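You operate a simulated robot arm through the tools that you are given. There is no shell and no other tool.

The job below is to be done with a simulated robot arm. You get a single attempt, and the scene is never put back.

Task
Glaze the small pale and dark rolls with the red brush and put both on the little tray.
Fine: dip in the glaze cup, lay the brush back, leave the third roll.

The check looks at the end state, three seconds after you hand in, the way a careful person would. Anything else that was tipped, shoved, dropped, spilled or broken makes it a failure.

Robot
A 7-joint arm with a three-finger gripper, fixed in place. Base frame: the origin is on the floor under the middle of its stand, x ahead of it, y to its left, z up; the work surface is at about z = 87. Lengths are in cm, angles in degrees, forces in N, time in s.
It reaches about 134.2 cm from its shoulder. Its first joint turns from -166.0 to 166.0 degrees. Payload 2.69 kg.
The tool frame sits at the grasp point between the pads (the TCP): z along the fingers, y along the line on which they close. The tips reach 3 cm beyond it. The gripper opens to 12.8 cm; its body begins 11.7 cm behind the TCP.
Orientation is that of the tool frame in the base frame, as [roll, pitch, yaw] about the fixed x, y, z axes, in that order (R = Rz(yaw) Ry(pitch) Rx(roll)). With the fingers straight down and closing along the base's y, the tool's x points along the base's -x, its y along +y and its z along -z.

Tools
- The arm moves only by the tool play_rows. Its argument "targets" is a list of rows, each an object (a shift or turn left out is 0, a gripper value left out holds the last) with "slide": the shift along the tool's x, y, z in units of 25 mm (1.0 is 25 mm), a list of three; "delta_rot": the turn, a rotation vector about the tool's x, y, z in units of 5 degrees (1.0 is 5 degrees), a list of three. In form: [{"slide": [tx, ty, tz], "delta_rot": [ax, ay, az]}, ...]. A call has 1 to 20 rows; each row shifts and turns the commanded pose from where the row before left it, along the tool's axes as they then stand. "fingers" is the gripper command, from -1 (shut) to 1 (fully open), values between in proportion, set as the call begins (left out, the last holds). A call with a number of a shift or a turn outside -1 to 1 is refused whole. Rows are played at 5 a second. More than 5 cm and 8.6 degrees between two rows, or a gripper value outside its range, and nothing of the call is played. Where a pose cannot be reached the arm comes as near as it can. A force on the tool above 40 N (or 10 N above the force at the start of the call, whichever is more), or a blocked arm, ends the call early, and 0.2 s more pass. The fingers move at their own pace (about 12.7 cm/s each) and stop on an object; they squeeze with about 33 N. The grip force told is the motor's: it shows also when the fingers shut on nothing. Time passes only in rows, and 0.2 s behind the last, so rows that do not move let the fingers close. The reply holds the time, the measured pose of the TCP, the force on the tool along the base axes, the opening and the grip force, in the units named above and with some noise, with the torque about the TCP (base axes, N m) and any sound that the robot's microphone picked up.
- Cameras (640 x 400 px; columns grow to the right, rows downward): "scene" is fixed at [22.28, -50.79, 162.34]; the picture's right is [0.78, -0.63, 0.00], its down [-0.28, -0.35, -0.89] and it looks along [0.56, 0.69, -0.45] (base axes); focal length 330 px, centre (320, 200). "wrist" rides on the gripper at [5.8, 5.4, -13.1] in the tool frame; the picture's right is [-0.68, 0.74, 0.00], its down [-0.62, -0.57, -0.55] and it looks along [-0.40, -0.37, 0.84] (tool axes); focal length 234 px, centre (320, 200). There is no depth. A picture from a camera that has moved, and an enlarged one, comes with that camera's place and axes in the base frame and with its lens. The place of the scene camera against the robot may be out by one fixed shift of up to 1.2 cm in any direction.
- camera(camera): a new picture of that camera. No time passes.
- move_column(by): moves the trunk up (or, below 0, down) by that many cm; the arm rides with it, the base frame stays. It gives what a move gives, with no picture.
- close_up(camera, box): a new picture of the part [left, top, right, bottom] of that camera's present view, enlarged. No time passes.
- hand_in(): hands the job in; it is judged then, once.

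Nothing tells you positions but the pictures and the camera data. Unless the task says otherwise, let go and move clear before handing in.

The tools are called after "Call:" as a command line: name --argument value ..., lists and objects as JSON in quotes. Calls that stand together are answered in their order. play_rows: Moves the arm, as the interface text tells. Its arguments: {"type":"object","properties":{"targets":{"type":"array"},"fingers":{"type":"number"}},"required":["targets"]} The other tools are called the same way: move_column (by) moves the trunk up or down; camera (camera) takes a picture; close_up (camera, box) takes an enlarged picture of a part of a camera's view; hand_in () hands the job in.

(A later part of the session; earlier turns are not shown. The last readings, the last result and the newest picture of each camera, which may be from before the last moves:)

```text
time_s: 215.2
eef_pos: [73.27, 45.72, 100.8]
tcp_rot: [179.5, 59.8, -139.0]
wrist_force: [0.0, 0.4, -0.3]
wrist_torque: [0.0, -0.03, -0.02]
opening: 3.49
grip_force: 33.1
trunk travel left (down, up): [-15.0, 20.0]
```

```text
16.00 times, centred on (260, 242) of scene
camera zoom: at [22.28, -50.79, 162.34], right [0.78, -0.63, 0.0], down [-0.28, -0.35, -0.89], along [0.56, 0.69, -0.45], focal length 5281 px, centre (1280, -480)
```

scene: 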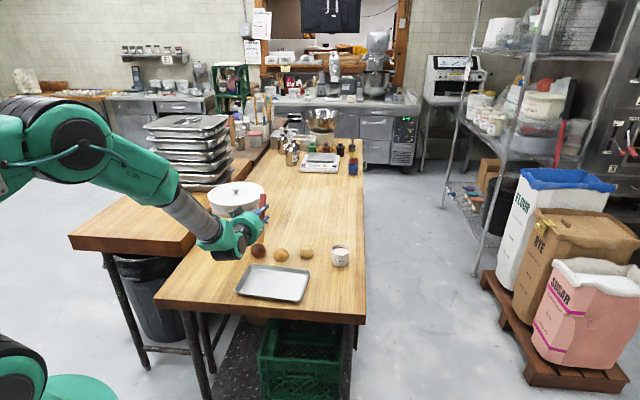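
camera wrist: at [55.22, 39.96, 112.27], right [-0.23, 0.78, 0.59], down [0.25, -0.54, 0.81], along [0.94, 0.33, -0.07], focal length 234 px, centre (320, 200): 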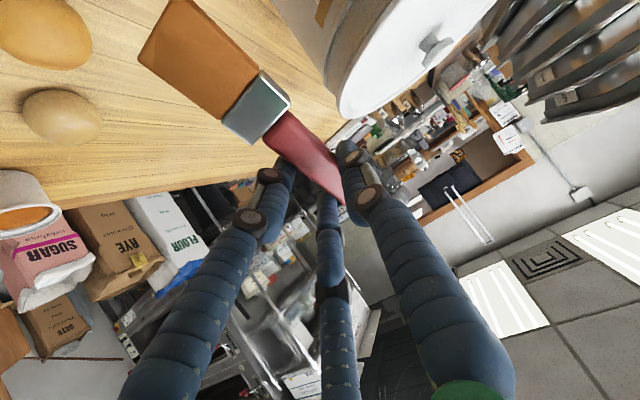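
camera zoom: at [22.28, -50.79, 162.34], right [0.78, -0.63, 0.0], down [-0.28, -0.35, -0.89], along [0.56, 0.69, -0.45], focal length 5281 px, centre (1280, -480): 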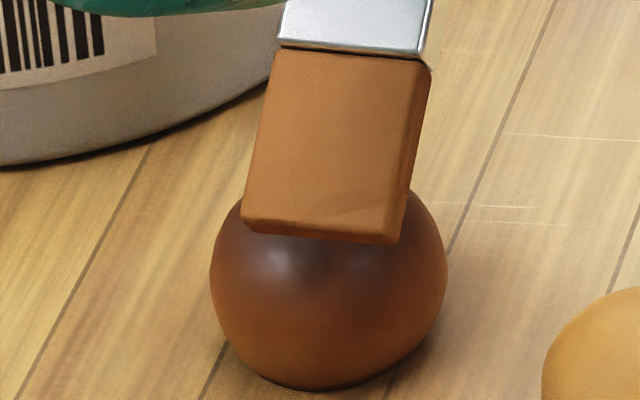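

Call:
play_rows --targets '[{"slide": [0.035, 0, 0.02]}, {"slide": [0, 0, 0]}]'

Call:
play_rows --targets '[{"slide": [0.035, 0, 0.02]}, {"slide": [0, 0, 0]}]'

Call:
play_rows --targets '[{"slide": [0.035, 0, 0.02]}, {"slide": [0, 0, 0]}]'

Call:
close_up --camera "scene" --box '[240, 230, 280, 255]'

```text
time_s: 215.8
eef_pos: [73.38, 45.57, 100.75]
tcp_rot: [179.6, 59.9, -139.0]
wrist_force: [-0.6, -0.1, 0.3]
wrist_torque: [0.04, -0.01, 0.02]
opening: 3.49
grip_force: 32.8
trunk travel left (down, up): [-15.0, 20.0]
```

```text
time_s: 216.4
eef_pos: [73.39, 45.64, 100.69]
tcp_rot: [179.6, 60.0, -139.1]
wrist_force: [0.5, -0.6, -0.4]
wrist_torque: [-0.02, 0.01, 0.0]
opening: 3.5
grip_force: 33.2
trunk travel left (down, up): [-15.0, 20.0]
```

```text
time_s: 217.0
eef_pos: [73.47, 45.58, 100.55]
tcp_rot: [179.7, 59.9, -139.0]
wrist_force: [0.4, 0.2, -0.3]
wrist_torque: [-0.02, -0.02, 0.01]
opening: 3.49
grip_force: 33.6
trunk travel left (down, up): [-15.0, 20.0]
```

```text
16.00 times, centred on (260, 242) of scene
camera zoom: at [22.28, -50.79, 162.34], right [0.78, -0.63, 0.0], down [-0.28, -0.35, -0.89], along [0.56, 0.69, -0.45], focal length 5281 px, centre (1280, -480)
```

zoom: 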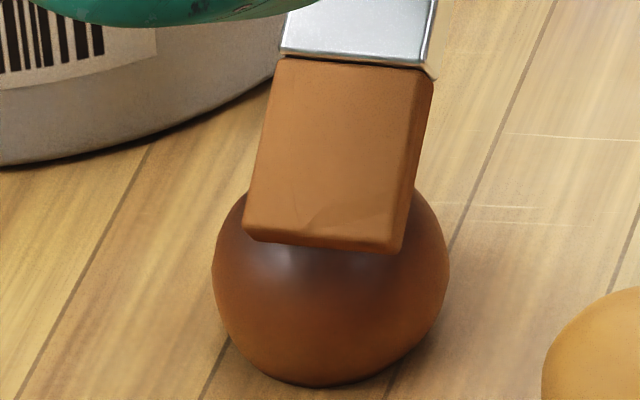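

Call:
play_rows --targets '[{"slide": [-0.104, 0, -0.06]}, {"slide": [-0.15, 0, 0.26]}, {"slide": [0, 0, 0]}]'

Call:
play_rows --targets '[{"slide": [0.04, 0, 0.023]}, {"slide": [0, 0, 0]}]'

Call:
play_rows --targets '[{"slide": [0.035, 0, 0.02]}, {"slide": [0, 0, 0]}]'

Call:
play_rows --targets '[{"slide": [0.035, 0, 0.02]}, {"slide": [0, 0, 0]}]'

Call:
close_up --camera "scene" --box '[240, 230, 280, 255]'

```text
time_s: 217.8
eef_pos: [73.86, 46.11, 100.52]
tcp_rot: [179.6, 59.9, -139.2]
wrist_force: [0.8, -0.8, -0.4]
wrist_torque: [0.01, -0.02, 0.01]
opening: 3.49
grip_force: 32.7
trunk travel left (down, up): [-15.0, 20.0]
```

```text
time_s: 218.4
eef_pos: [73.82, 46.03, 100.71]
tcp_rot: [179.5, 59.9, -139.1]
wrist_force: [-0.2, -0.8, 0.2]
wrist_torque: [-0.01, 0.02, 0.01]
opening: 3.51
grip_force: 32.7
trunk travel left (down, up): [-15.0, 20.0]
```

```text
time_s: 219.0
eef_pos: [73.78, 46.18, 100.59]
tcp_rot: [179.6, 59.9, -139.0]
wrist_force: [0.2, -0.3, -0.6]
wrist_torque: [0.01, 0.01, 0.0]
opening: 3.5
grip_force: 33.2
trunk travel left (down, up): [-15.0, 20.0]
```

```text
time_s: 219.6
eef_pos: [73.94, 46.1, 100.54]
tcp_rot: [179.6, 59.9, -139.1]
wrist_force: [-1.0, -0.3, -0.1]
wrist_torque: [0.01, 0.05, -0.01]
opening: 3.48
grip_force: 33.1
trunk travel left (down, up): [-15.0, 20.0]
```

```text
16.00 times, centred on (260, 242) of scene
camera zoom: at [22.28, -50.79, 162.34], right [0.78, -0.63, 0.0], down [-0.28, -0.35, -0.89], along [0.56, 0.69, -0.45], focal length 5281 px, centre (1280, -480)
```

zoom: 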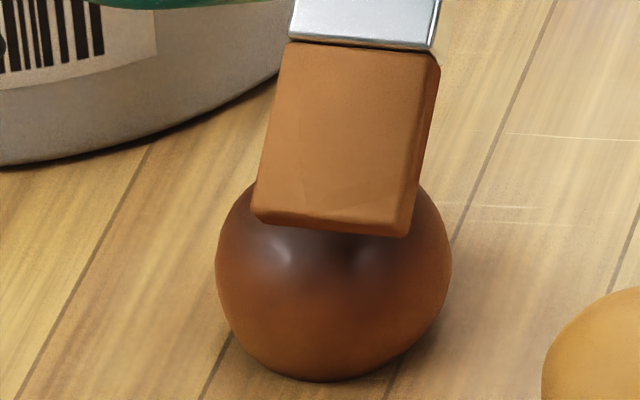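

Call:
play_rows --targets '[{"slide": [0.04, 0, 0.023]}, {"slide": [0, 0, 0]}]'

Call:
play_rows --targets '[{"slide": [0.04, 0, 0.023]}, {"slide": [0, 0, 0]}]'

Call:
play_rows --targets '[{"slide": [0.04, 0, 0.023]}, {"slide": [0, 0, 0]}]'

```text
time_s: 220.2
eef_pos: [73.82, 46.18, 100.48]
tcp_rot: [179.5, 59.9, -139.0]
wrist_force: [-0.2, 0.1, -1.0]
wrist_torque: [0.01, 0.02, -0.02]
opening: 3.51
grip_force: 32.4
trunk travel left (down, up): [-15.0, 20.0]
```

```text
time_s: 220.8
eef_pos: [73.85, 46.11, 100.45]
tcp_rot: [179.6, 60.0, -139.0]
wrist_force: [0.7, 0.4, -0.4]
wrist_torque: [-0.03, 0.0, -0.02]
opening: 3.5
grip_force: 33.2
trunk travel left (down, up): [-15.0, 20.0]
```

```text
time_s: 221.4
eef_pos: [73.93, 46.17, 100.28]
tcp_rot: [179.7, 59.9, -139.1]
wrist_force: [-0.6, 0.0, 0.2]
wrist_torque: [0.0, -0.03, 0.02]
opening: 3.5
grip_force: 33.1
trunk travel left (down, up): [-15.0, 20.0]
```

Call:
play_rows --targets '[{"slide": [0.04, 0, 0.023]}, {"slide": [0, 0, 0]}]'

Call:
play_rows --targets '[{"slide": [0.04, 0, 0.023]}, {"slide": [0, 0, 0]}]'

Call:
close_up --camera "scene" --box '[240, 230, 280, 255]'

```text
time_s: 222.0
eef_pos: [73.94, 46.12, 100.22]
tcp_rot: [179.6, 59.9, -139.1]
wrist_force: [0.5, -0.9, -0.4]
wrist_torque: [0.01, -0.01, 0.04]
opening: 3.5
grip_force: 33.5
trunk travel left (down, up): [-15.0, 20.0]
```

```text
time_s: 222.6
eef_pos: [74.03, 46.2, 99.94]
tcp_rot: [179.5, 60.0, -139.1]
wrist_force: [0.7, 0.3, -0.7]
wrist_torque: [-0.01, 0.02, 0.0]
opening: 3.49
grip_force: 33.1
trunk travel left (down, up): [-15.0, 20.0]
```

```text
16.00 times, centred on (260, 242) of scene
camera zoom: at [22.28, -50.79, 162.34], right [0.78, -0.63, 0.0], down [-0.28, -0.35, -0.89], along [0.56, 0.69, -0.45], focal length 5281 px, centre (1280, -480)
```

zoom: 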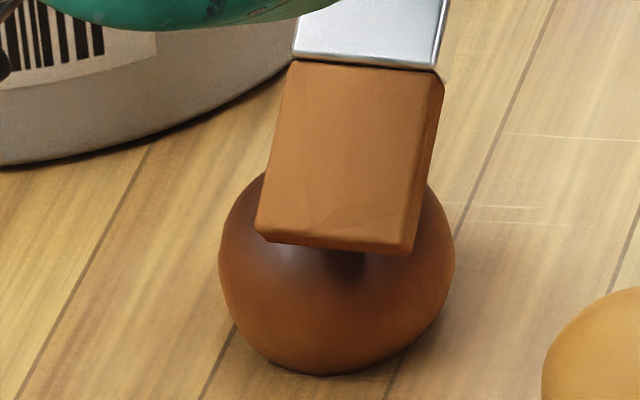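

Call:
play_rows --targets '[{"slide": [-0.208, 0, -0.12]}, {"slide": [-0.26, 0, 0.45]}, {"slide": [0.1, 0, 0.058]}, {"slide": [0, 0, 0]}]'

Call:
play_rows --targets '[{"slide": [0.05, 0, 0.029]}, {"slide": [0, 0, 0]}]'

Call:
close_up --camera "scene" --box '[240, 228, 280, 253]'

```text
time_s: 223.6
eef_pos: [74.85, 47.04, 100.24]
tcp_rot: [179.6, 59.9, -139.1]
wrist_force: [0.3, 0.3, -0.3]
wrist_torque: [0.02, -0.02, -0.01]
opening: 3.5
grip_force: 33.0
trunk travel left (down, up): [-15.0, 20.0]
```

```text
time_s: 224.2
eef_pos: [74.79, 46.83, 100.15]
tcp_rot: [179.5, 59.9, -139.1]
wrist_force: [-0.3, 0.3, -0.4]
wrist_torque: [-0.01, 0.0, -0.01]
opening: 3.5
grip_force: 32.7
trunk travel left (down, up): [-15.0, 20.0]
```

```text
16.00 times, centred on (260, 240) of scene
camera zoom: at [22.28, -50.79, 162.34], right [0.78, -0.63, 0.0], down [-0.28, -0.35, -0.89], along [0.56, 0.69, -0.45], focal length 5281 px, centre (1280, -448)
```

zoom: 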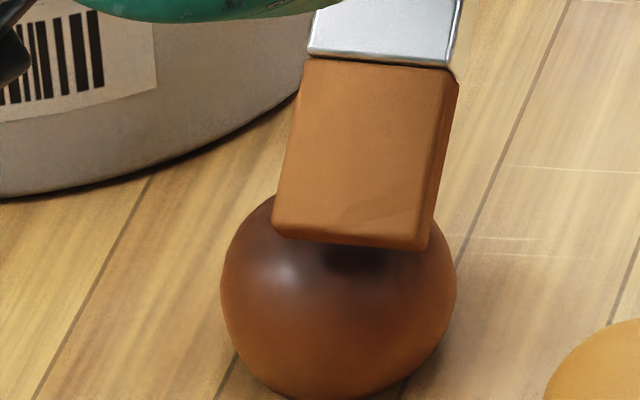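

Call:
play_rows --targets '[{"slide": [0.05, 0, 0.029]}, {"slide": [0, 0, 0]}]'

Call:
play_rows --targets '[{"slide": [0.04, 0, 0.023]}, {"slide": [0, 0, 0]}]'

```text
time_s: 224.8
eef_pos: [74.91, 47.06, 100.13]
tcp_rot: [179.6, 59.9, -139.1]
wrist_force: [0.4, -0.2, -0.5]
wrist_torque: [0.0, 0.02, -0.01]
opening: 3.48
grip_force: 33.1
trunk travel left (down, up): [-15.0, 20.0]
```

```text
time_s: 225.4
eef_pos: [74.69, 47.0, 99.98]
tcp_rot: [179.7, 59.9, -139.0]
wrist_force: [0.0, -0.7, -0.5]
wrist_torque: [0.0, 0.01, 0.01]
opening: 3.5
grip_force: 32.9
trunk travel left (down, up): [-15.0, 20.0]
```

Call:
play_rows --targets '[{"slide": [0.04, 0, 0.023]}, {"slide": [0, 0, 0]}]'

Call:
play_rows --targets '[{"slide": [0.04, 0, 0.023]}, {"slide": [0, 0, 0]}]'

Call:
close_up --camera "scene" --box '[240, 228, 280, 253]'

```text
time_s: 226.0
eef_pos: [74.92, 47.04, 99.76]
tcp_rot: [179.7, 59.9, -139.1]
wrist_force: [-0.9, -0.1, 0.0]
wrist_torque: [0.01, -0.01, -0.02]
opening: 3.5
grip_force: 33.1
trunk travel left (down, up): [-15.0, 20.0]
```

```text
time_s: 226.6
eef_pos: [74.71, 46.82, 99.71]
tcp_rot: [179.5, 59.9, -139.0]
wrist_force: [-0.1, -0.9, 0.4]
wrist_torque: [0.0, -0.01, 0.04]
opening: 3.49
grip_force: 32.7
trunk travel left (down, up): [-15.0, 20.0]
```

```text
16.00 times, centred on (260, 240) of scene
camera zoom: at [22.28, -50.79, 162.34], right [0.78, -0.63, 0.0], down [-0.28, -0.35, -0.89], along [0.56, 0.69, -0.45], focal length 5281 px, centre (1280, -448)
```

zoom: 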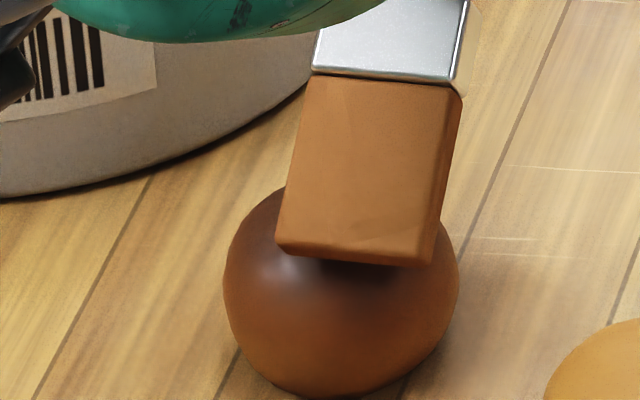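

Call:
play_rows --targets '[{"slide": [0.04, 0, 0.023]}, {"slide": [0, 0, 0]}]'

Call:
play_rows --targets '[{"slide": [0.04, 0, 0.023]}, {"slide": [0, 0, 0]}]'

```text
time_s: 227.2
eef_pos: [74.81, 47.02, 99.64]
tcp_rot: [179.7, 60.0, -139.1]
wrist_force: [0.0, -0.1, -0.3]
wrist_torque: [-0.05, -0.01, -0.01]
opening: 3.52
grip_force: 33.7
trunk travel left (down, up): [-15.0, 20.0]
```

```text
time_s: 227.8
eef_pos: [74.85, 47.1, 99.34]
tcp_rot: [179.6, 59.9, -139.1]
wrist_force: [-0.1, -1.0, -0.9]
wrist_torque: [-0.01, -0.04, 0.0]
opening: 3.5
grip_force: 33.1
trunk travel left (down, up): [-15.0, 20.0]
```

Call:
play_rows --targets '[{"slide": [0.04, 0, 0.023]}, {"slide": [0, 0, 0]}]'

Call:
close_up --camera "scene" --box '[240, 228, 280, 253]'

Call:
close_up --camera "wrist" --box '[80, 0, 400, 200]'

```text
time_s: 228.4
eef_pos: [74.93, 47.05, 99.37]
tcp_rot: [179.6, 59.9, -139.1]
wrist_force: [0.0, -0.8, -0.5]
wrist_torque: [-0.01, 0.02, -0.02]
opening: 3.51
grip_force: 33.4
trunk travel left (down, up): [-15.0, 20.0]
```

```text
16.00 times, centred on (260, 240) of scene
camera zoom: at [22.28, -50.79, 162.34], right [0.78, -0.63, 0.0], down [-0.28, -0.35, -0.89], along [0.56, 0.69, -0.45], focal length 5281 px, centre (1280, -448)
```

zoom: 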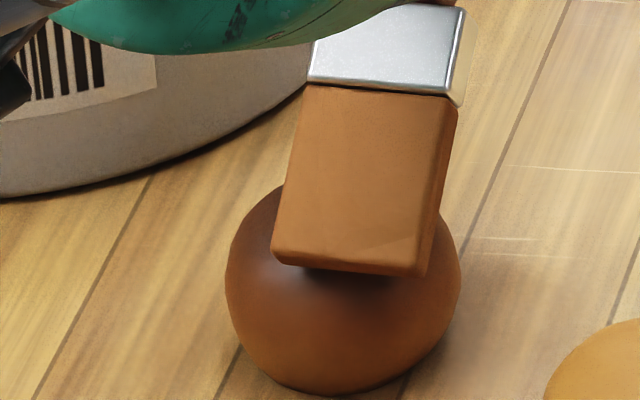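

```text
2.00 times, centred on (240, 100) of wrist
camera zoom: at [60.5, 41.79, 100.92], right [-0.23, 0.78, 0.59], down [0.25, -0.54, 0.81], along [0.94, 0.33, -0.07], focal length 468 px, centre (480, 400)
```

zoom: 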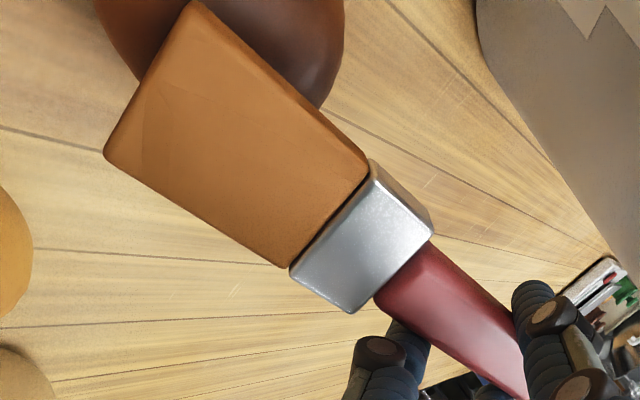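

The wrist view shows the bristles still on the near flank. I'll raise, move forward 2 cm to be over the crown, and come down again.

Call:
play_rows --targets '[{"slide": [-0.554, 0, -0.32]}, {"slide": [-0.2, 0.05, 0.346]}, {"slide": [-0.2, 0.05, 0.346]}, {"slide": [0, 0, 0]}]'

Call:
close_up --camera "scene" --box '[240, 226, 280, 251]'

Call:
close_up --camera "wrist" --box '[80, 0, 400, 200]'

```text
time_s: 229.4
eef_pos: [76.32, 48.49, 100.95]
tcp_rot: [179.6, 59.9, -139.1]
wrist_force: [-0.4, 0.6, -0.4]
wrist_torque: [0.02, -0.06, 0.02]
opening: 3.5
grip_force: 33.0
trunk travel left (down, up): [-15.0, 20.0]
```

```text
16.00 times, centred on (260, 238) of scene
camera zoom: at [22.28, -50.79, 162.34], right [0.78, -0.63, 0.0], down [-0.28, -0.35, -0.89], along [0.56, 0.69, -0.45], focal length 5281 px, centre (1280, -416)
```

zoom: 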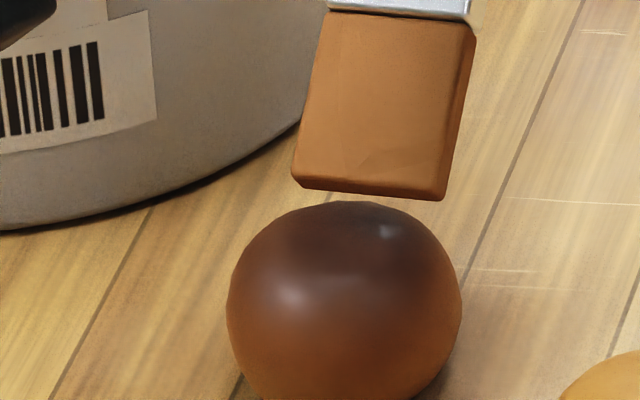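

```text
2.00 times, centred on (240, 100) of wrist
camera zoom: at [62.04, 43.31, 102.51], right [-0.23, 0.78, 0.59], down [0.25, -0.54, 0.81], along [0.94, 0.33, -0.07], focal length 468 px, centre (480, 400)
```

zoom: 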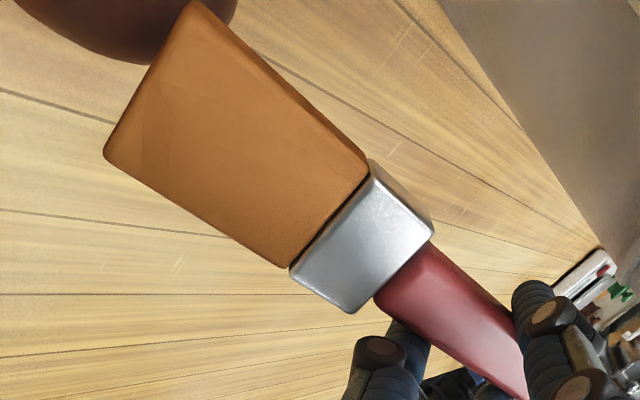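

The roll has come to rest and the bristles are now over its crown. Lowering here.

Call:
play_rows --targets '[{"slide": [0.1, 0, 0.058]}, {"slide": [0.1, 0, 0.058]}, {"slide": [0, 0, 0]}]'

Call:
play_rows --targets '[{"slide": [0.06, 0, 0.035]}, {"slide": [0, 0, 0]}]'

Call:
play_rows --targets '[{"slide": [0.04, 0, 0.023]}, {"slide": [0, 0, 0]}]'

Call:
close_up --camera "scene" --box '[240, 226, 280, 251]'

```text
time_s: 230.2
eef_pos: [76.26, 48.67, 100.32]
tcp_rot: [179.6, 59.9, -139.1]
wrist_force: [-0.1, -0.3, -0.4]
wrist_torque: [-0.01, 0.02, 0.0]
opening: 3.49
grip_force: 32.8
trunk travel left (down, up): [-15.0, 20.0]
```

```text
time_s: 230.8
eef_pos: [76.22, 48.7, 100.16]
tcp_rot: [179.6, 60.1, -139.2]
wrist_force: [0.6, -0.6, 0.0]
wrist_torque: [-0.01, -0.06, 0.01]
opening: 3.48
grip_force: 33.1
trunk travel left (down, up): [-15.0, 20.0]
```

```text
time_s: 231.4
eef_pos: [76.31, 48.68, 100.18]
tcp_rot: [179.5, 59.9, -139.1]
wrist_force: [0.5, -0.8, -1.0]
wrist_torque: [0.0, -0.02, -0.02]
opening: 3.49
grip_force: 33.4
trunk travel left (down, up): [-15.0, 20.0]
```

```text
16.00 times, centred on (260, 238) of scene
camera zoom: at [22.28, -50.79, 162.34], right [0.78, -0.63, 0.0], down [-0.28, -0.35, -0.89], along [0.56, 0.69, -0.45], focal length 5281 px, centre (1280, -416)
```

zoom: 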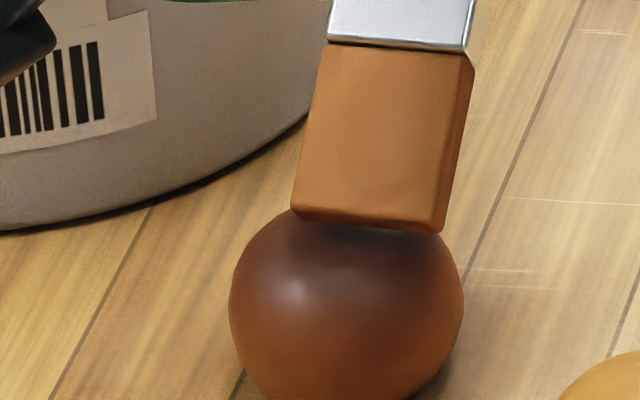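

Call:
play_rows --targets '[{"slide": [0.05, 0, 0.029]}, {"slide": [0, 0, 0]}]'

Call:
play_rows --targets '[{"slide": [0.04, 0, 0.023]}, {"slide": [0, 0, 0]}]'

Call:
play_rows --targets '[{"slide": [0.04, 0, 0.023]}, {"slide": [0, 0, 0]}]'

```text
time_s: 232.0
eef_pos: [76.22, 48.6, 100.03]
tcp_rot: [179.5, 59.9, -139.0]
wrist_force: [0.5, -0.6, 0.2]
wrist_torque: [-0.01, 0.01, -0.01]
opening: 3.51
grip_force: 33.1
trunk travel left (down, up): [-15.0, 20.0]
```

```text
time_s: 232.6
eef_pos: [76.19, 48.58, 99.93]
tcp_rot: [179.7, 59.9, -139.1]
wrist_force: [-0.5, -0.2, -0.4]
wrist_torque: [0.01, 0.01, 0.04]
opening: 3.49
grip_force: 32.7
trunk travel left (down, up): [-15.0, 20.0]
```

```text
time_s: 233.2
eef_pos: [76.1, 48.5, 99.73]
tcp_rot: [179.6, 59.9, -139.1]
wrist_force: [-0.2, 1.0, -0.4]
wrist_torque: [-0.01, 0.02, -0.01]
opening: 3.5
grip_force: 32.9
trunk travel left (down, up): [-15.0, 20.0]
```

Call:
play_rows --targets '[{"slide": [0.04, 0, 0.023]}, {"slide": [0, 0, 0]}]'

Call:
play_rows --targets '[{"slide": [0.04, 0, 0.023]}, {"slide": [0, 0, 0]}]'

Call:
close_up --camera "scene" --box '[240, 226, 280, 251]'

```text
time_s: 233.8
eef_pos: [76.16, 48.58, 99.68]
tcp_rot: [179.6, 59.9, -139.0]
wrist_force: [0.2, 0.4, -0.8]
wrist_torque: [-0.03, -0.01, 0.0]
opening: 3.51
grip_force: 33.0
trunk travel left (down, up): [-15.0, 20.0]
```

```text
time_s: 234.4
eef_pos: [76.21, 48.64, 99.5]
tcp_rot: [179.5, 59.9, -139.1]
wrist_force: [0.0, 0.0, 1.1]
wrist_torque: [-0.04, 0.08, 0.01]
opening: 3.53
grip_force: 33.8
trunk travel left (down, up): [-15.0, 20.0]
```

```text
16.00 times, centred on (260, 238) of scene
camera zoom: at [22.28, -50.79, 162.34], right [0.78, -0.63, 0.0], down [-0.28, -0.35, -0.89], along [0.56, 0.69, -0.45], focal length 5281 px, centre (1280, -416)
```

zoom: 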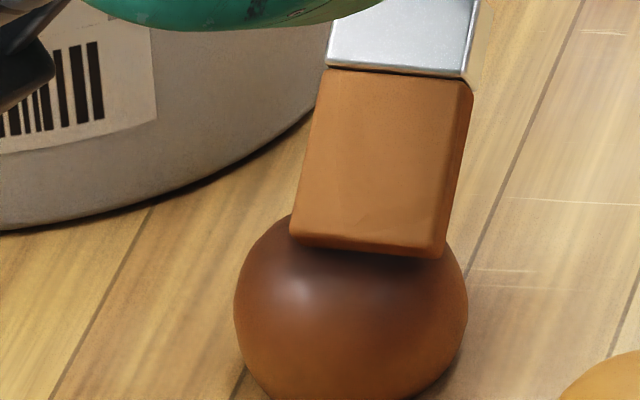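

Light contact on the crown. Press slightly and stroke outward on the far side, then on the near side.

Call:
play_rows --targets '[{"slide": [0.02, 0, 0.0115]}, {"slide": [-0.0696, 0, 0.1446]}, {"slide": [-0.0488, 0, 0.1566]}, {"slide": [-0.028, 0, 0.1686]}, {"slide": [0, 0, 0]}]'

Call:
close_up --camera "scene" --box '[240, 226, 280, 251]'

```text
time_s: 235.6
eef_pos: [77.18, 49.38, 99.23]
tcp_rot: [179.6, 60.0, -139.1]
wrist_force: [0.2, -0.4, 11.2]
wrist_torque: [-0.34, 0.73, -0.04]
opening: 3.5
grip_force: 33.3
trunk travel left (down, up): [-15.0, 20.0]
```

```text
16.00 times, centred on (260, 238) of scene
camera zoom: at [22.28, -50.79, 162.34], right [0.78, -0.63, 0.0], down [-0.28, -0.35, -0.89], along [0.56, 0.69, -0.45], focal length 5281 px, centre (1280, -416)
```

zoom: 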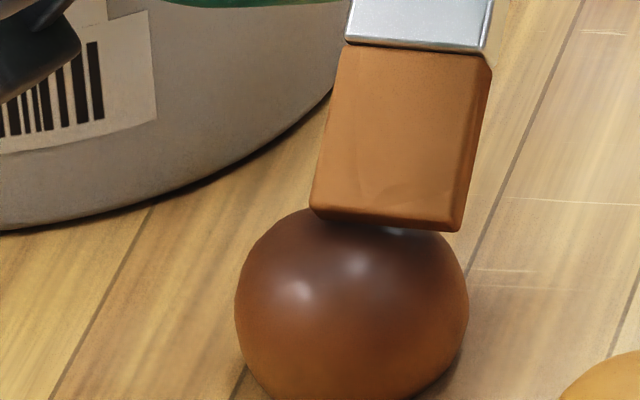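

Call:
play_rows --targets '[{"slide": [-0.035, 0, -0.02]}, {"slide": [0.0454, 0, -0.1586]}, {"slide": [0.0661, 0, -0.1466]}, {"slide": [0.08, 0, -0.1386]}, {"slide": [0.1008, 0, -0.1266]}, {"slide": [0.1285, 0, -0.1106]}, {"slide": [0, 0, 0]}]'

Call:
close_up --camera "scene" --box '[240, 226, 280, 251]'

```text
time_s: 237.2
eef_pos: [75.65, 48.02, 99.41]
tcp_rot: [179.7, 60.0, -139.1]
wrist_force: [0.9, 2.4, 15.6]
wrist_torque: [-0.37, 0.9, -0.07]
opening: 3.5
grip_force: 33.4
trunk travel left (down, up): [-15.0, 20.0]
```

```text
16.00 times, centred on (260, 238) of scene
camera zoom: at [22.28, -50.79, 162.34], right [0.78, -0.63, 0.0], down [-0.28, -0.35, -0.89], along [0.56, 0.69, -0.45], focal length 5281 px, centre (1280, -416)
```

zoom: 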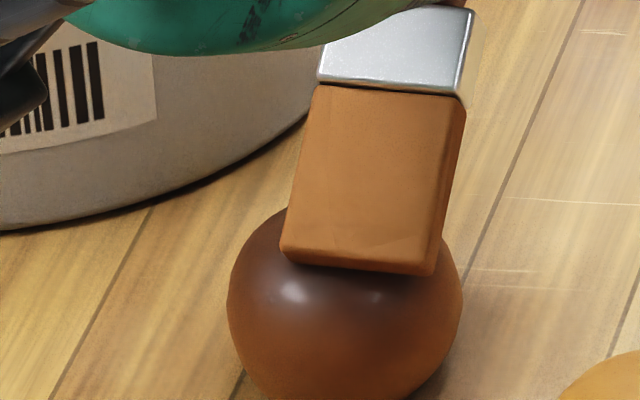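

Gloss is building. Ease the pressure and stroke back the other way.

Call:
play_rows --targets '[{"slide": [-0.052, 0, -0.03]}, {"slide": [-0.108, 0, 0.1226]}, {"slide": [-0.0904, 0, 0.1326]}, {"slide": [-0.0731, 0, 0.1426]}, {"slide": [-0.0523, 0, 0.1546]}, {"slide": [-0.035, 0, 0.1646]}, {"slide": [0, 0, 0]}]'

Call:
close_up --camera "scene" --box '[240, 226, 280, 251]'

```text
time_s: 238.8
eef_pos: [77.2, 49.26, 99.06]
tcp_rot: [179.5, 59.9, -139.1]
wrist_force: [0.2, -1.1, 1.1]
wrist_torque: [-0.03, 0.1, 0.0]
opening: 3.48
grip_force: 33.7
trunk travel left (down, up): [-15.0, 20.0]
```

```text
16.00 times, centred on (260, 238) of scene
camera zoom: at [22.28, -50.79, 162.34], right [0.78, -0.63, 0.0], down [-0.28, -0.35, -0.89], along [0.56, 0.69, -0.45], focal length 5281 px, centre (1280, -416)
```

zoom: 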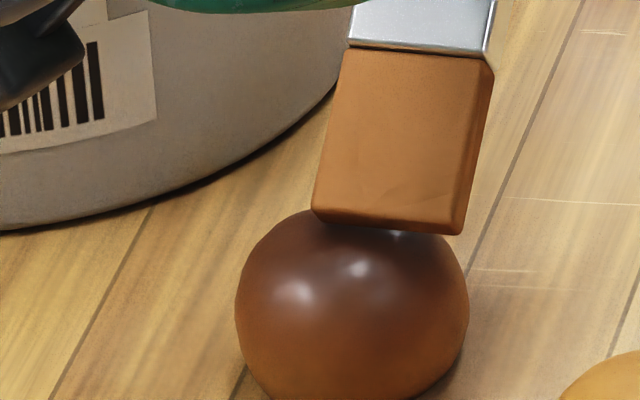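

Call:
play_rows --targets '[{"slide": [0.02, 0, 0.0115]}, {"slide": [0.0557, 0, -0.1526]}, {"slide": [0.0696, 0, -0.1446]}, {"slide": [0.083, 0, -0.137]}, {"slide": [0.1008, 0, -0.1266]}, {"slide": [0.125, 0, -0.1126]}, {"slide": [0, 0, 0]}]'

Call:
play_rows --targets '[{"slide": [-0.038, 0, -0.022]}, {"slide": [-0.108, 0, 0.1226]}, {"slide": [-0.0904, 0, 0.1326]}, {"slide": [-0.0731, 0, 0.1426]}, {"slide": [-0.0523, 0, 0.1546]}, {"slide": [-0.035, 0, 0.1646]}, {"slide": [0, 0, 0]}]'

Call:
close_up --camera "scene" --box '[240, 226, 280, 251]'

```text
time_s: 240.4
eef_pos: [75.64, 48.07, 99.01]
tcp_rot: [179.5, 59.9, -139.1]
wrist_force: [0.7, 0.3, -0.9]
wrist_torque: [-0.01, 0.0, 0.03]
opening: 3.49
grip_force: 33.0
trunk travel left (down, up): [-15.0, 20.0]
```

```text
time_s: 242.0
eef_pos: [77.18, 49.34, 99.05]
tcp_rot: [179.6, 60.0, -139.0]
wrist_force: [0.7, 1.3, 6.2]
wrist_torque: [-0.23, 0.46, 0.0]
opening: 3.53
grip_force: 33.7
trunk travel left (down, up): [-15.0, 20.0]
```

```text
16.00 times, centred on (260, 238) of scene
camera zoom: at [22.28, -50.79, 162.34], right [0.78, -0.63, 0.0], down [-0.28, -0.35, -0.89], along [0.56, 0.69, -0.45], focal length 5281 px, centre (1280, -416)
```

zoom: 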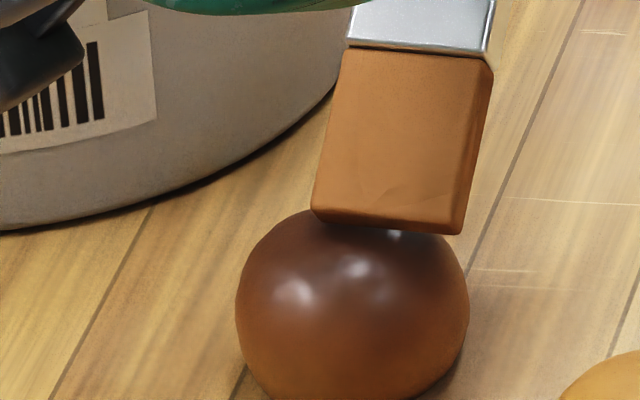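

Call:
play_rows --targets '[{"slide": [0.062, 0, -0.149]}, {"slide": [0.0696, 0, -0.1446]}, {"slide": [0.087, 0, -0.1346]}, {"slide": [0.1077, 0, -0.1226]}, {"slide": [0.1354, 0, -0.1066]}, {"slide": [0, 0, 0]}]'

Call:
play_rows --targets '[{"slide": [-0.04, 0, -0.023]}, {"slide": [-0.118, 0, 0.1166]}, {"slide": [-0.0975, 0, 0.1286]}, {"slide": [-0.08, 0, 0.1386]}, {"slide": [-0.0558, 0, 0.1526]}, {"slide": [-0.035, 0, 0.1646]}, {"slide": [0, 0, 0]}]'

Call:
close_up --camera "scene" --box '[240, 226, 280, 251]'

```text
time_s: 243.4
eef_pos: [75.43, 47.96, 98.93]
tcp_rot: [179.6, 59.8, -139.1]
wrist_force: [0.1, 0.4, 8.7]
wrist_torque: [-0.3, 0.61, -0.06]
opening: 3.48
grip_force: 33.4
trunk travel left (down, up): [-15.0, 20.0]
```

```text
time_s: 245.0
eef_pos: [77.17, 49.31, 99.1]
tcp_rot: [179.7, 59.9, -139.0]
wrist_force: [0.2, -0.5, -1.0]
wrist_torque: [0.01, 0.0, 0.0]
opening: 3.54
grip_force: 33.3
trunk travel left (down, up): [-15.0, 20.0]
```

```text
16.00 times, centred on (260, 238) of scene
camera zoom: at [22.28, -50.79, 162.34], right [0.78, -0.63, 0.0], down [-0.28, -0.35, -0.89], along [0.56, 0.69, -0.45], focal length 5281 px, centre (1280, -416)
```

zoom: 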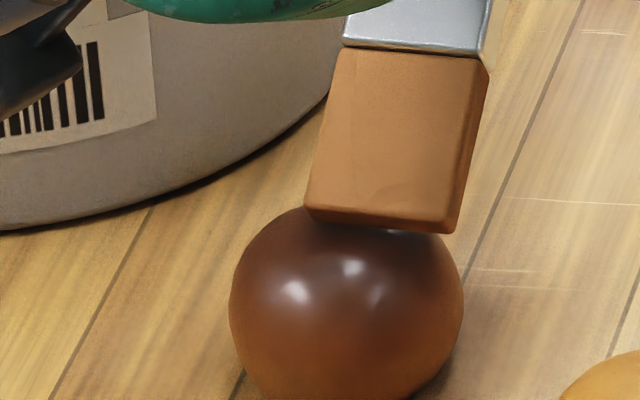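

The highlights are getting sharper. A few more strokes.

Call:
play_rows --targets '[{"slide": [0.035, 0, 0.02]}, {"slide": [0.062, 0, -0.149]}, {"slide": [0.0696, 0, -0.1446]}, {"slide": [0.087, 0, -0.1346]}, {"slide": [0.1077, 0, -0.1226]}, {"slide": [0.1354, 0, -0.1066]}, {"slide": [0, 0, 0]}]'

Call:
play_rows --targets '[{"slide": [-0.03, 0, -0.017]}, {"slide": [-0.118, 0, 0.1166]}, {"slide": [-0.0975, 0, 0.1286]}, {"slide": [-0.08, 0, 0.1386]}, {"slide": [-0.0558, 0, 0.1526]}, {"slide": [-0.035, 0, 0.1646]}, {"slide": [0, 0, 0]}]'

Call:
close_up --camera "scene" --box '[240, 226, 280, 251]'

```text
time_s: 246.6
eef_pos: [75.59, 47.94, 98.73]
tcp_rot: [179.7, 60.0, -139.1]
wrist_force: [0.0, -0.4, 0.0]
wrist_torque: [-0.01, -0.02, -0.02]
opening: 3.51
grip_force: 33.2
trunk travel left (down, up): [-15.0, 20.0]
```

```text
time_s: 248.2
eef_pos: [77.03, 49.4, 98.69]
tcp_rot: [179.8, 59.9, -139.1]
wrist_force: [1.3, 0.9, 0.9]
wrist_torque: [-0.01, 0.05, 0.01]
opening: 3.53
grip_force: 33.0
trunk travel left (down, up): [-15.0, 20.0]
```

```text
16.00 times, centred on (260, 238) of scene
camera zoom: at [22.28, -50.79, 162.34], right [0.78, -0.63, 0.0], down [-0.28, -0.35, -0.89], along [0.56, 0.69, -0.45], focal length 5281 px, centre (1280, -416)
```

zoom: 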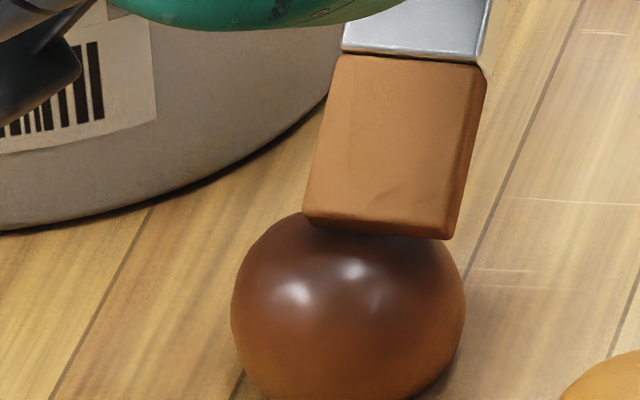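

Call:
play_rows --targets '[{"slide": [0.035, 0, 0.02]}, {"slide": [0.0696, 0, -0.1446]}, {"slide": [0.0731, 0, -0.1426]}, {"slide": [0.087, 0, -0.1346]}, {"slide": [0.1077, 0, -0.1226]}, {"slide": [0.13, 0, -0.11]}, {"slide": [0, 0, 0]}]'

Call:
play_rows --targets '[{"slide": [-0.02, 0, -0.0115]}, {"slide": [-0.115, 0, 0.1186]}, {"slide": [-0.0975, 0, 0.1286]}, {"slide": [-0.08, 0, 0.1386]}, {"slide": [-0.0558, 0, 0.1526]}, {"slide": [-0.035, 0, 0.1646]}, {"slide": [0, 0, 0]}]'

Call:
close_up --camera "scene" --box '[240, 226, 280, 251]'

```text
time_s: 249.8
eef_pos: [75.6, 47.95, 98.54]
tcp_rot: [179.6, 59.8, -139.1]
wrist_force: [-0.7, 0.2, 10.1]
wrist_torque: [-0.37, 0.78, -0.06]
opening: 3.49
grip_force: 33.0
trunk travel left (down, up): [-15.0, 20.0]
```

```text
time_s: 251.4
eef_pos: [76.96, 49.38, 98.41]
tcp_rot: [179.5, 59.9, -139.1]
wrist_force: [-1.0, -0.4, -0.2]
wrist_torque: [-0.02, -0.02, 0.01]
opening: 3.5
grip_force: 33.2
trunk travel left (down, up): [-15.0, 20.0]
```

```text
16.00 times, centred on (260, 238) of scene
camera zoom: at [22.28, -50.79, 162.34], right [0.78, -0.63, 0.0], down [-0.28, -0.35, -0.89], along [0.56, 0.69, -0.45], focal length 5281 px, centre (1280, -416)
```

zoom: 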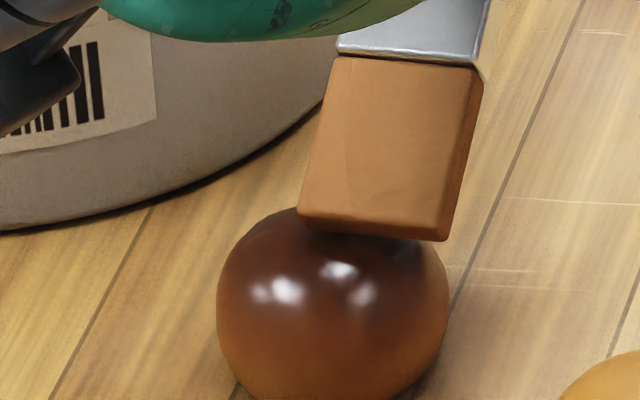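

The dark roll is now very shiny. One more cycle to match the pale one.

Call:
play_rows --targets '[{"slide": [0.045, 0, 0.026]}, {"slide": [0.0696, 0, -0.1446]}, {"slide": [0.0731, 0, -0.1426]}, {"slide": [0.087, 0, -0.1346]}, {"slide": [0.1077, 0, -0.1226]}, {"slide": [0.13, 0, -0.11]}, {"slide": [0, 0, 0]}]'

Call:
close_up --camera "scene" --box '[240, 226, 280, 251]'

```text
time_s: 253.0
eef_pos: [75.7, 47.9, 98.1]
tcp_rot: [179.7, 60.0, -139.1]
wrist_force: [-1.0, -1.8, 11.2]
wrist_torque: [-0.41, 0.9, 0.06]
opening: 3.51
grip_force: 32.7
trunk travel left (down, up): [-15.0, 20.0]
```

```text
16.00 times, centred on (260, 238) of scene
camera zoom: at [22.28, -50.79, 162.34], right [0.78, -0.63, 0.0], down [-0.28, -0.35, -0.89], along [0.56, 0.69, -0.45], focal length 5281 px, centre (1280, -416)
```

zoom: 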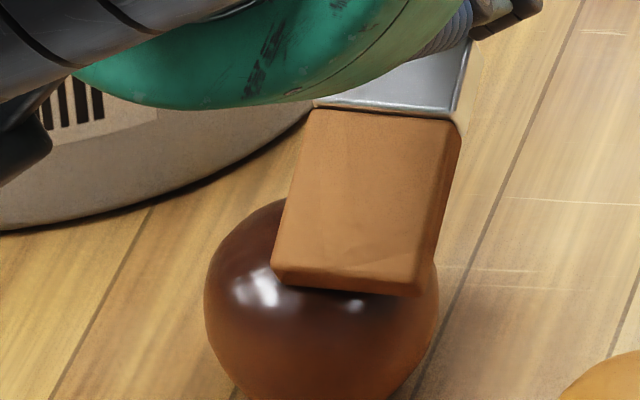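

I'll lift clear and inspect both rolls.

Call:
play_rows --targets '[{"slide": [-0.25, 0, -0.144]}, {"slide": [-0.6, 0, -0.346]}, {"slide": [-0.6, 0, -0.346]}, {"slide": [-0.6, 0, -0.346]}, {"slide": [-0.2, -0.7, 0.346]}, {"slide": [-0.2, -0.7, 0.346]}, {"slide": [0, 0, 0]}]'

Call:
close_up --camera "scene" --box '[236, 220, 332, 280]'

Call:
close_up --camera "scene" --box '[240, 230, 280, 255]'

Call:
camera --camera "wrist"

```text
time_s: 254.6
eef_pos: [79.61, 46.78, 104.05]
tcp_rot: [179.6, 59.9, -139.1]
wrist_force: [-0.4, -0.3, -0.8]
wrist_torque: [0.02, 0.01, -0.01]
opening: 3.48
grip_force: 32.5
trunk travel left (down, up): [-15.0, 20.0]
```

```text
6.67 times, centred on (284, 250) of scene
camera zoom: at [22.28, -50.79, 162.34], right [0.78, -0.63, 0.0], down [-0.28, -0.35, -0.89], along [0.56, 0.69, -0.45], focal length 2200 px, centre (560, -133)
```

zoom: 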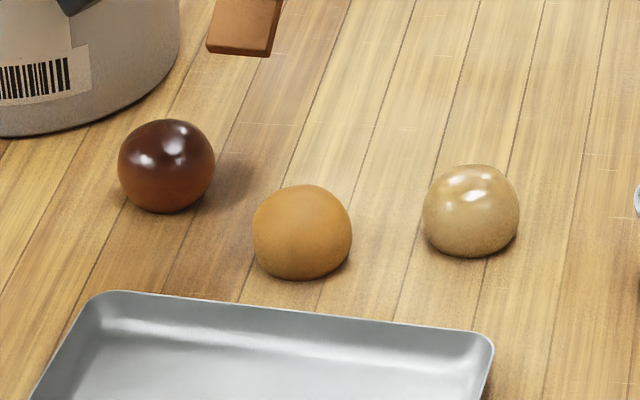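

```text
16.00 times, centred on (260, 242) of scene
camera zoom: at [22.28, -50.79, 162.34], right [0.78, -0.63, 0.0], down [-0.28, -0.35, -0.89], along [0.56, 0.69, -0.45], focal length 5281 px, centre (1280, -480)
```

zoom: 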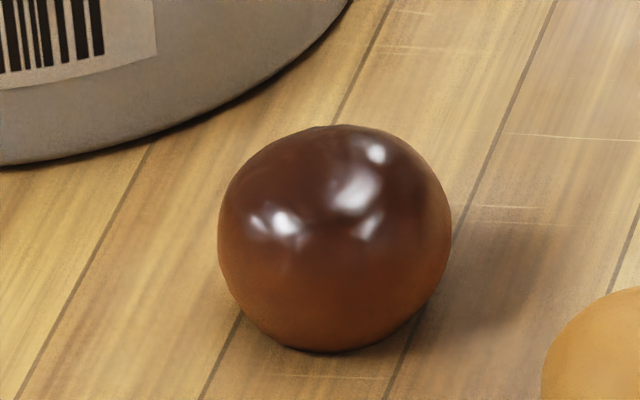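

```text
taken
camera wrist: at [65.31, 41.47, 105.56], right [-0.23, 0.78, 0.59], down [0.25, -0.54, 0.81], along [0.94, 0.33, -0.07], focal length 234 px, centre (320, 200)
```

wrist: 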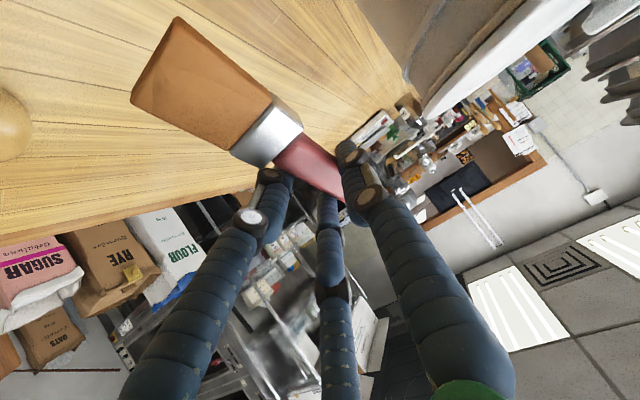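

Both rolls now have a strong glaze. Next I'll return the brush: raise it, bring the tool back to vertical and check that the dark roll is staying put.

Call:
play_rows --targets '[{"slide": [-0.52, 0, -0.3]}, {"slide": [-0.52, 0, -0.3]}, {"slide": [-0.52, 0, -0.3]}, {"slide": [-0.52, 0, -0.3]}, {"delta_rot": [0, 1, 0]}, {"delta_rot": [0, 1, 0]}, {"delta_rot": [0, 1, 0]}, {"delta_rot": [0, 1, 0]}, {"delta_rot": [0, 1, 0]}, {"delta_rot": [0, 1, 0]}, {"delta_rot": [0, 1, 0]}, {"delta_rot": [0, 1, 0]}, {"delta_rot": [0, 1, 0]}, {"delta_rot": [0, 1, 0]}, {"delta_rot": [0, 1, 0]}, {"delta_rot": [0, 1, 0]}, {"slide": [0, 0, 0]}]'

Call:
close_up --camera "scene" --box '[236, 220, 332, 280]'

Call:
camera --camera "wrist"

```text
time_s: 258.2
eef_pos: [79.52, 46.75, 110.0]
tcp_rot: [179.9, -0.2, -138.8]
wrist_force: [0.1, 0.0, -1.1]
wrist_torque: [0.0, 0.04, 0.01]
opening: 3.47
grip_force: 32.9
trunk travel left (down, up): [-15.0, 20.0]
```

```text
6.67 times, centred on (284, 250) of scene
camera zoom: at [22.28, -50.79, 162.34], right [0.78, -0.63, 0.0], down [-0.28, -0.35, -0.89], along [0.56, 0.69, -0.45], focal length 2200 px, centre (560, -133)
```

zoom: 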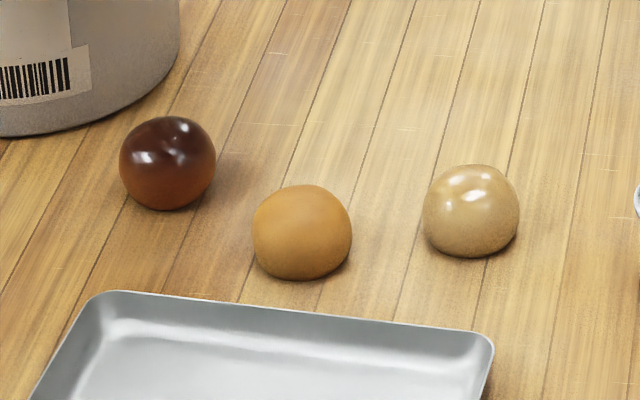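

```text
taken
camera wrist: at [71.6, 46.94, 123.1], right [0.02, 1.0, 0.0], down [0.84, -0.02, 0.54], along [0.54, -0.01, -0.84], focal length 234 px, centre (320, 200)
```

wrist: 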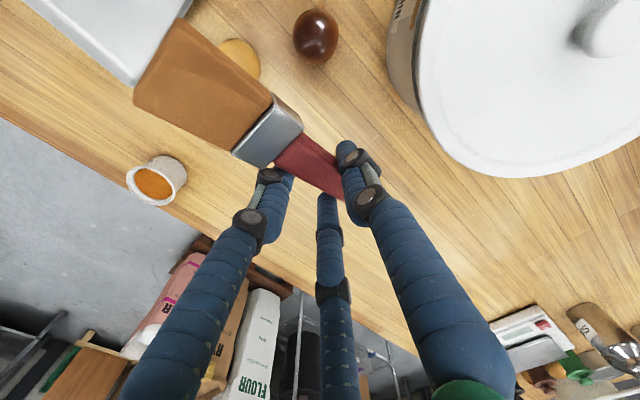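

Both glazed rolls look good; the dark one is creeping only very slowly. I'll carry the brush back above its original spot.

Call:
play_rows --targets '[{"slide": [0.69, -0.826, 0]}, {"slide": [0.69, -0.826, 0]}, {"slide": [0.69, -0.826, 0]}, {"slide": [0.69, -0.826, 0]}, {"slide": [0.69, -0.826, 0]}, {"slide": [0.69, -0.826, 0]}, {"slide": [0.69, -0.826, 0]}, {"slide": [0.69, -0.826, 0]}, {"slide": [0.69, -0.826, 0]}, {"slide": [0.69, -0.826, 0]}, {"slide": [0.69, -0.826, 0]}, {"slide": [0.69, -0.826, 0]}, {"slide": [0, 0, 0], "delta_rot": [0, 0, -0.15]}, {"slide": [0, 0, 0]}]'

Call:
camera --camera "wrist"

Call:
close_up --camera "scene" --box '[230, 170, 390, 300]'

```text
time_s: 261.2
eef_pos: [80.07, 14.61, 110.04]
tcp_rot: [179.8, -0.2, -138.1]
wrist_force: [0.0, -1.2, -0.7]
wrist_torque: [-0.03, -0.04, 0.0]
opening: 3.51
grip_force: 32.9
trunk travel left (down, up): [-15.0, 20.0]
```

```text
taken
camera wrist: at [72.19, 14.65, 123.18], right [0.01, 1.0, 0.0], down [0.84, -0.01, 0.55], along [0.55, 0.0, -0.84], focal length 234 px, centre (320, 200)
```

wrist: 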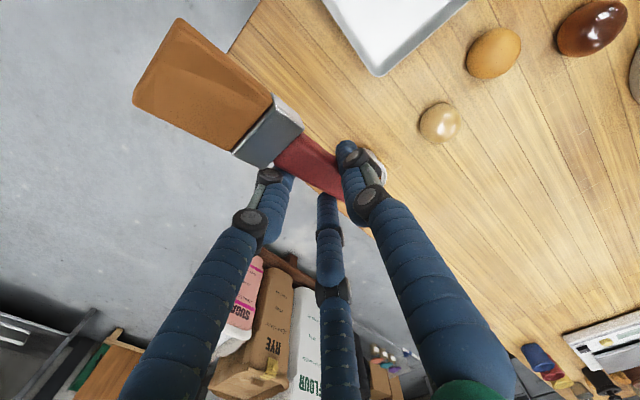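

```text
3.08 times, centred on (310, 235) of scene
camera zoom: at [22.28, -50.79, 162.34], right [0.78, -0.63, 0.0], down [-0.28, -0.35, -0.89], along [0.56, 0.69, -0.45], focal length 1016 px, centre (351, 92)
```

zoom: 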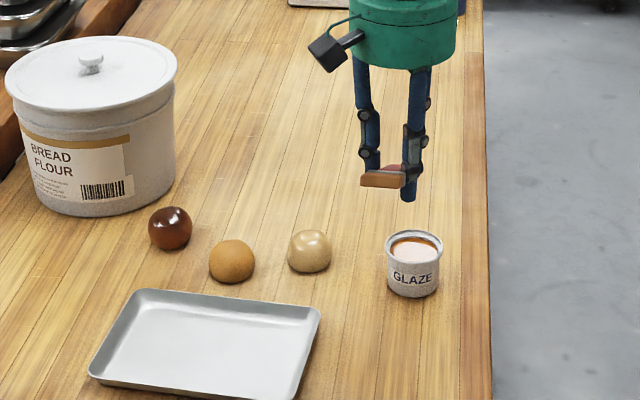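

Lined up with its old spot and clear of the cup and tray. I'll descend to just before the handle end touches.

Call:
play_rows --targets '[{"slide": [0, 0, 0.9]}, {"slide": [0, 0, 0.9]}, {"slide": [0, 0, 0.9]}, {"slide": [0, 0, 0.9]}, {"slide": [0, 0, 0.9]}, {"slide": [0, 0, 0.9]}, {"slide": [0, 0, 0.7]}, {"slide": [0, 0, 0.4]}, {"slide": [0, 0, 0]}]'

Call:
close_up --camera "scene" --box '[290, 210, 390, 300]'

Call:
camera --camera "wrist"

```text
time_s: 263.2
eef_pos: [80.45, 14.33, 93.71]
tcp_rot: [179.8, -0.1, -138.0]
wrist_force: [0.2, -0.6, -0.6]
wrist_torque: [0.01, -0.01, 0.02]
opening: 3.5
grip_force: 33.0
trunk travel left (down, up): [-15.0, 20.0]
```

```text
4.44 times, centred on (340, 255) of scene
camera zoom: at [22.28, -50.79, 162.34], right [0.78, -0.63, 0.0], down [-0.28, -0.35, -0.89], along [0.56, 0.69, -0.45], focal length 1467 px, centre (231, -44)
```

zoom: 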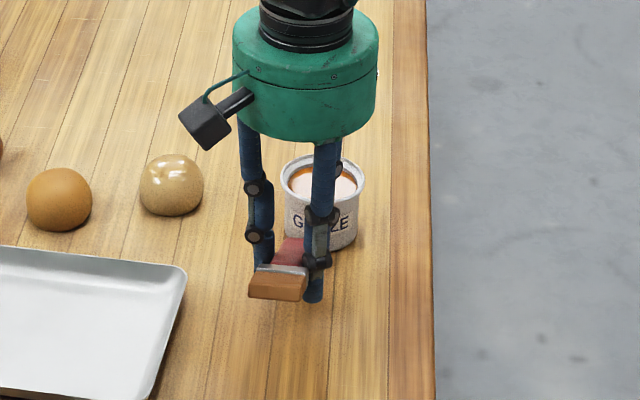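

```text
taken
camera wrist: at [72.44, 14.53, 106.84], right [0.01, 1.0, 0.0], down [0.84, -0.01, 0.55], along [0.55, 0.0, -0.84], focal length 234 px, centre (320, 200)
```

wrist: 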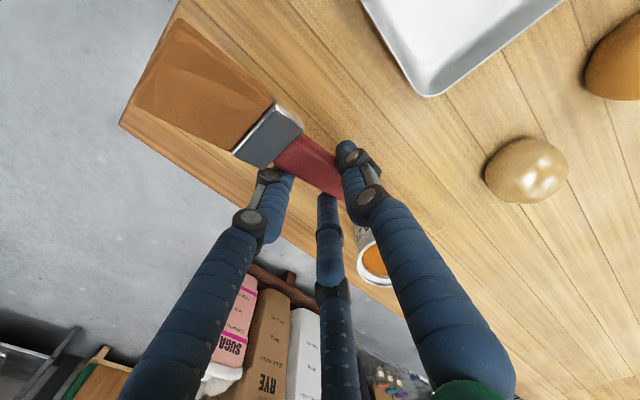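

Call:
play_rows --targets '[{"slide": [0, 0, 0.16]}, {"slide": [0, 0, 0.16]}, {"slide": [0, 0, 0]}]'

Call:
play_rows --targets '[{"slide": [0, 0, 0.1]}, {"slide": [0, 0, 0.06]}, {"slide": [0, 0, 0]}]'

Call:
play_rows --targets '[{"slide": [0, 0, 0.1]}, {"slide": [0, 0, 0]}]'

```text
time_s: 264.0
eef_pos: [80.16, 14.4, 92.83]
tcp_rot: [179.8, -0.1, -137.9]
wrist_force: [0.5, 0.8, -0.6]
wrist_torque: [-0.04, -0.02, 0.03]
opening: 3.5
grip_force: 32.8
trunk travel left (down, up): [-15.0, 20.0]
```

```text
time_s: 264.8
eef_pos: [80.23, 14.42, 92.79]
tcp_rot: [180.0, 0.0, -138.0]
wrist_force: [-1.4, 0.1, 17.4]
wrist_torque: [0.88, -0.57, 0.06]
opening: 3.48
grip_force: 33.1
trunk travel left (down, up): [-15.0, 20.0]
```

```text
time_s: 265.4
eef_pos: [80.26, 14.48, 92.3]
tcp_rot: [179.8, -0.1, -138.0]
wrist_force: [-2.8, -4.9, 16.9]
wrist_torque: [0.57, -0.5, -0.02]
opening: 3.52
grip_force: 32.7
trunk travel left (down, up): [-15.0, 20.0]
```

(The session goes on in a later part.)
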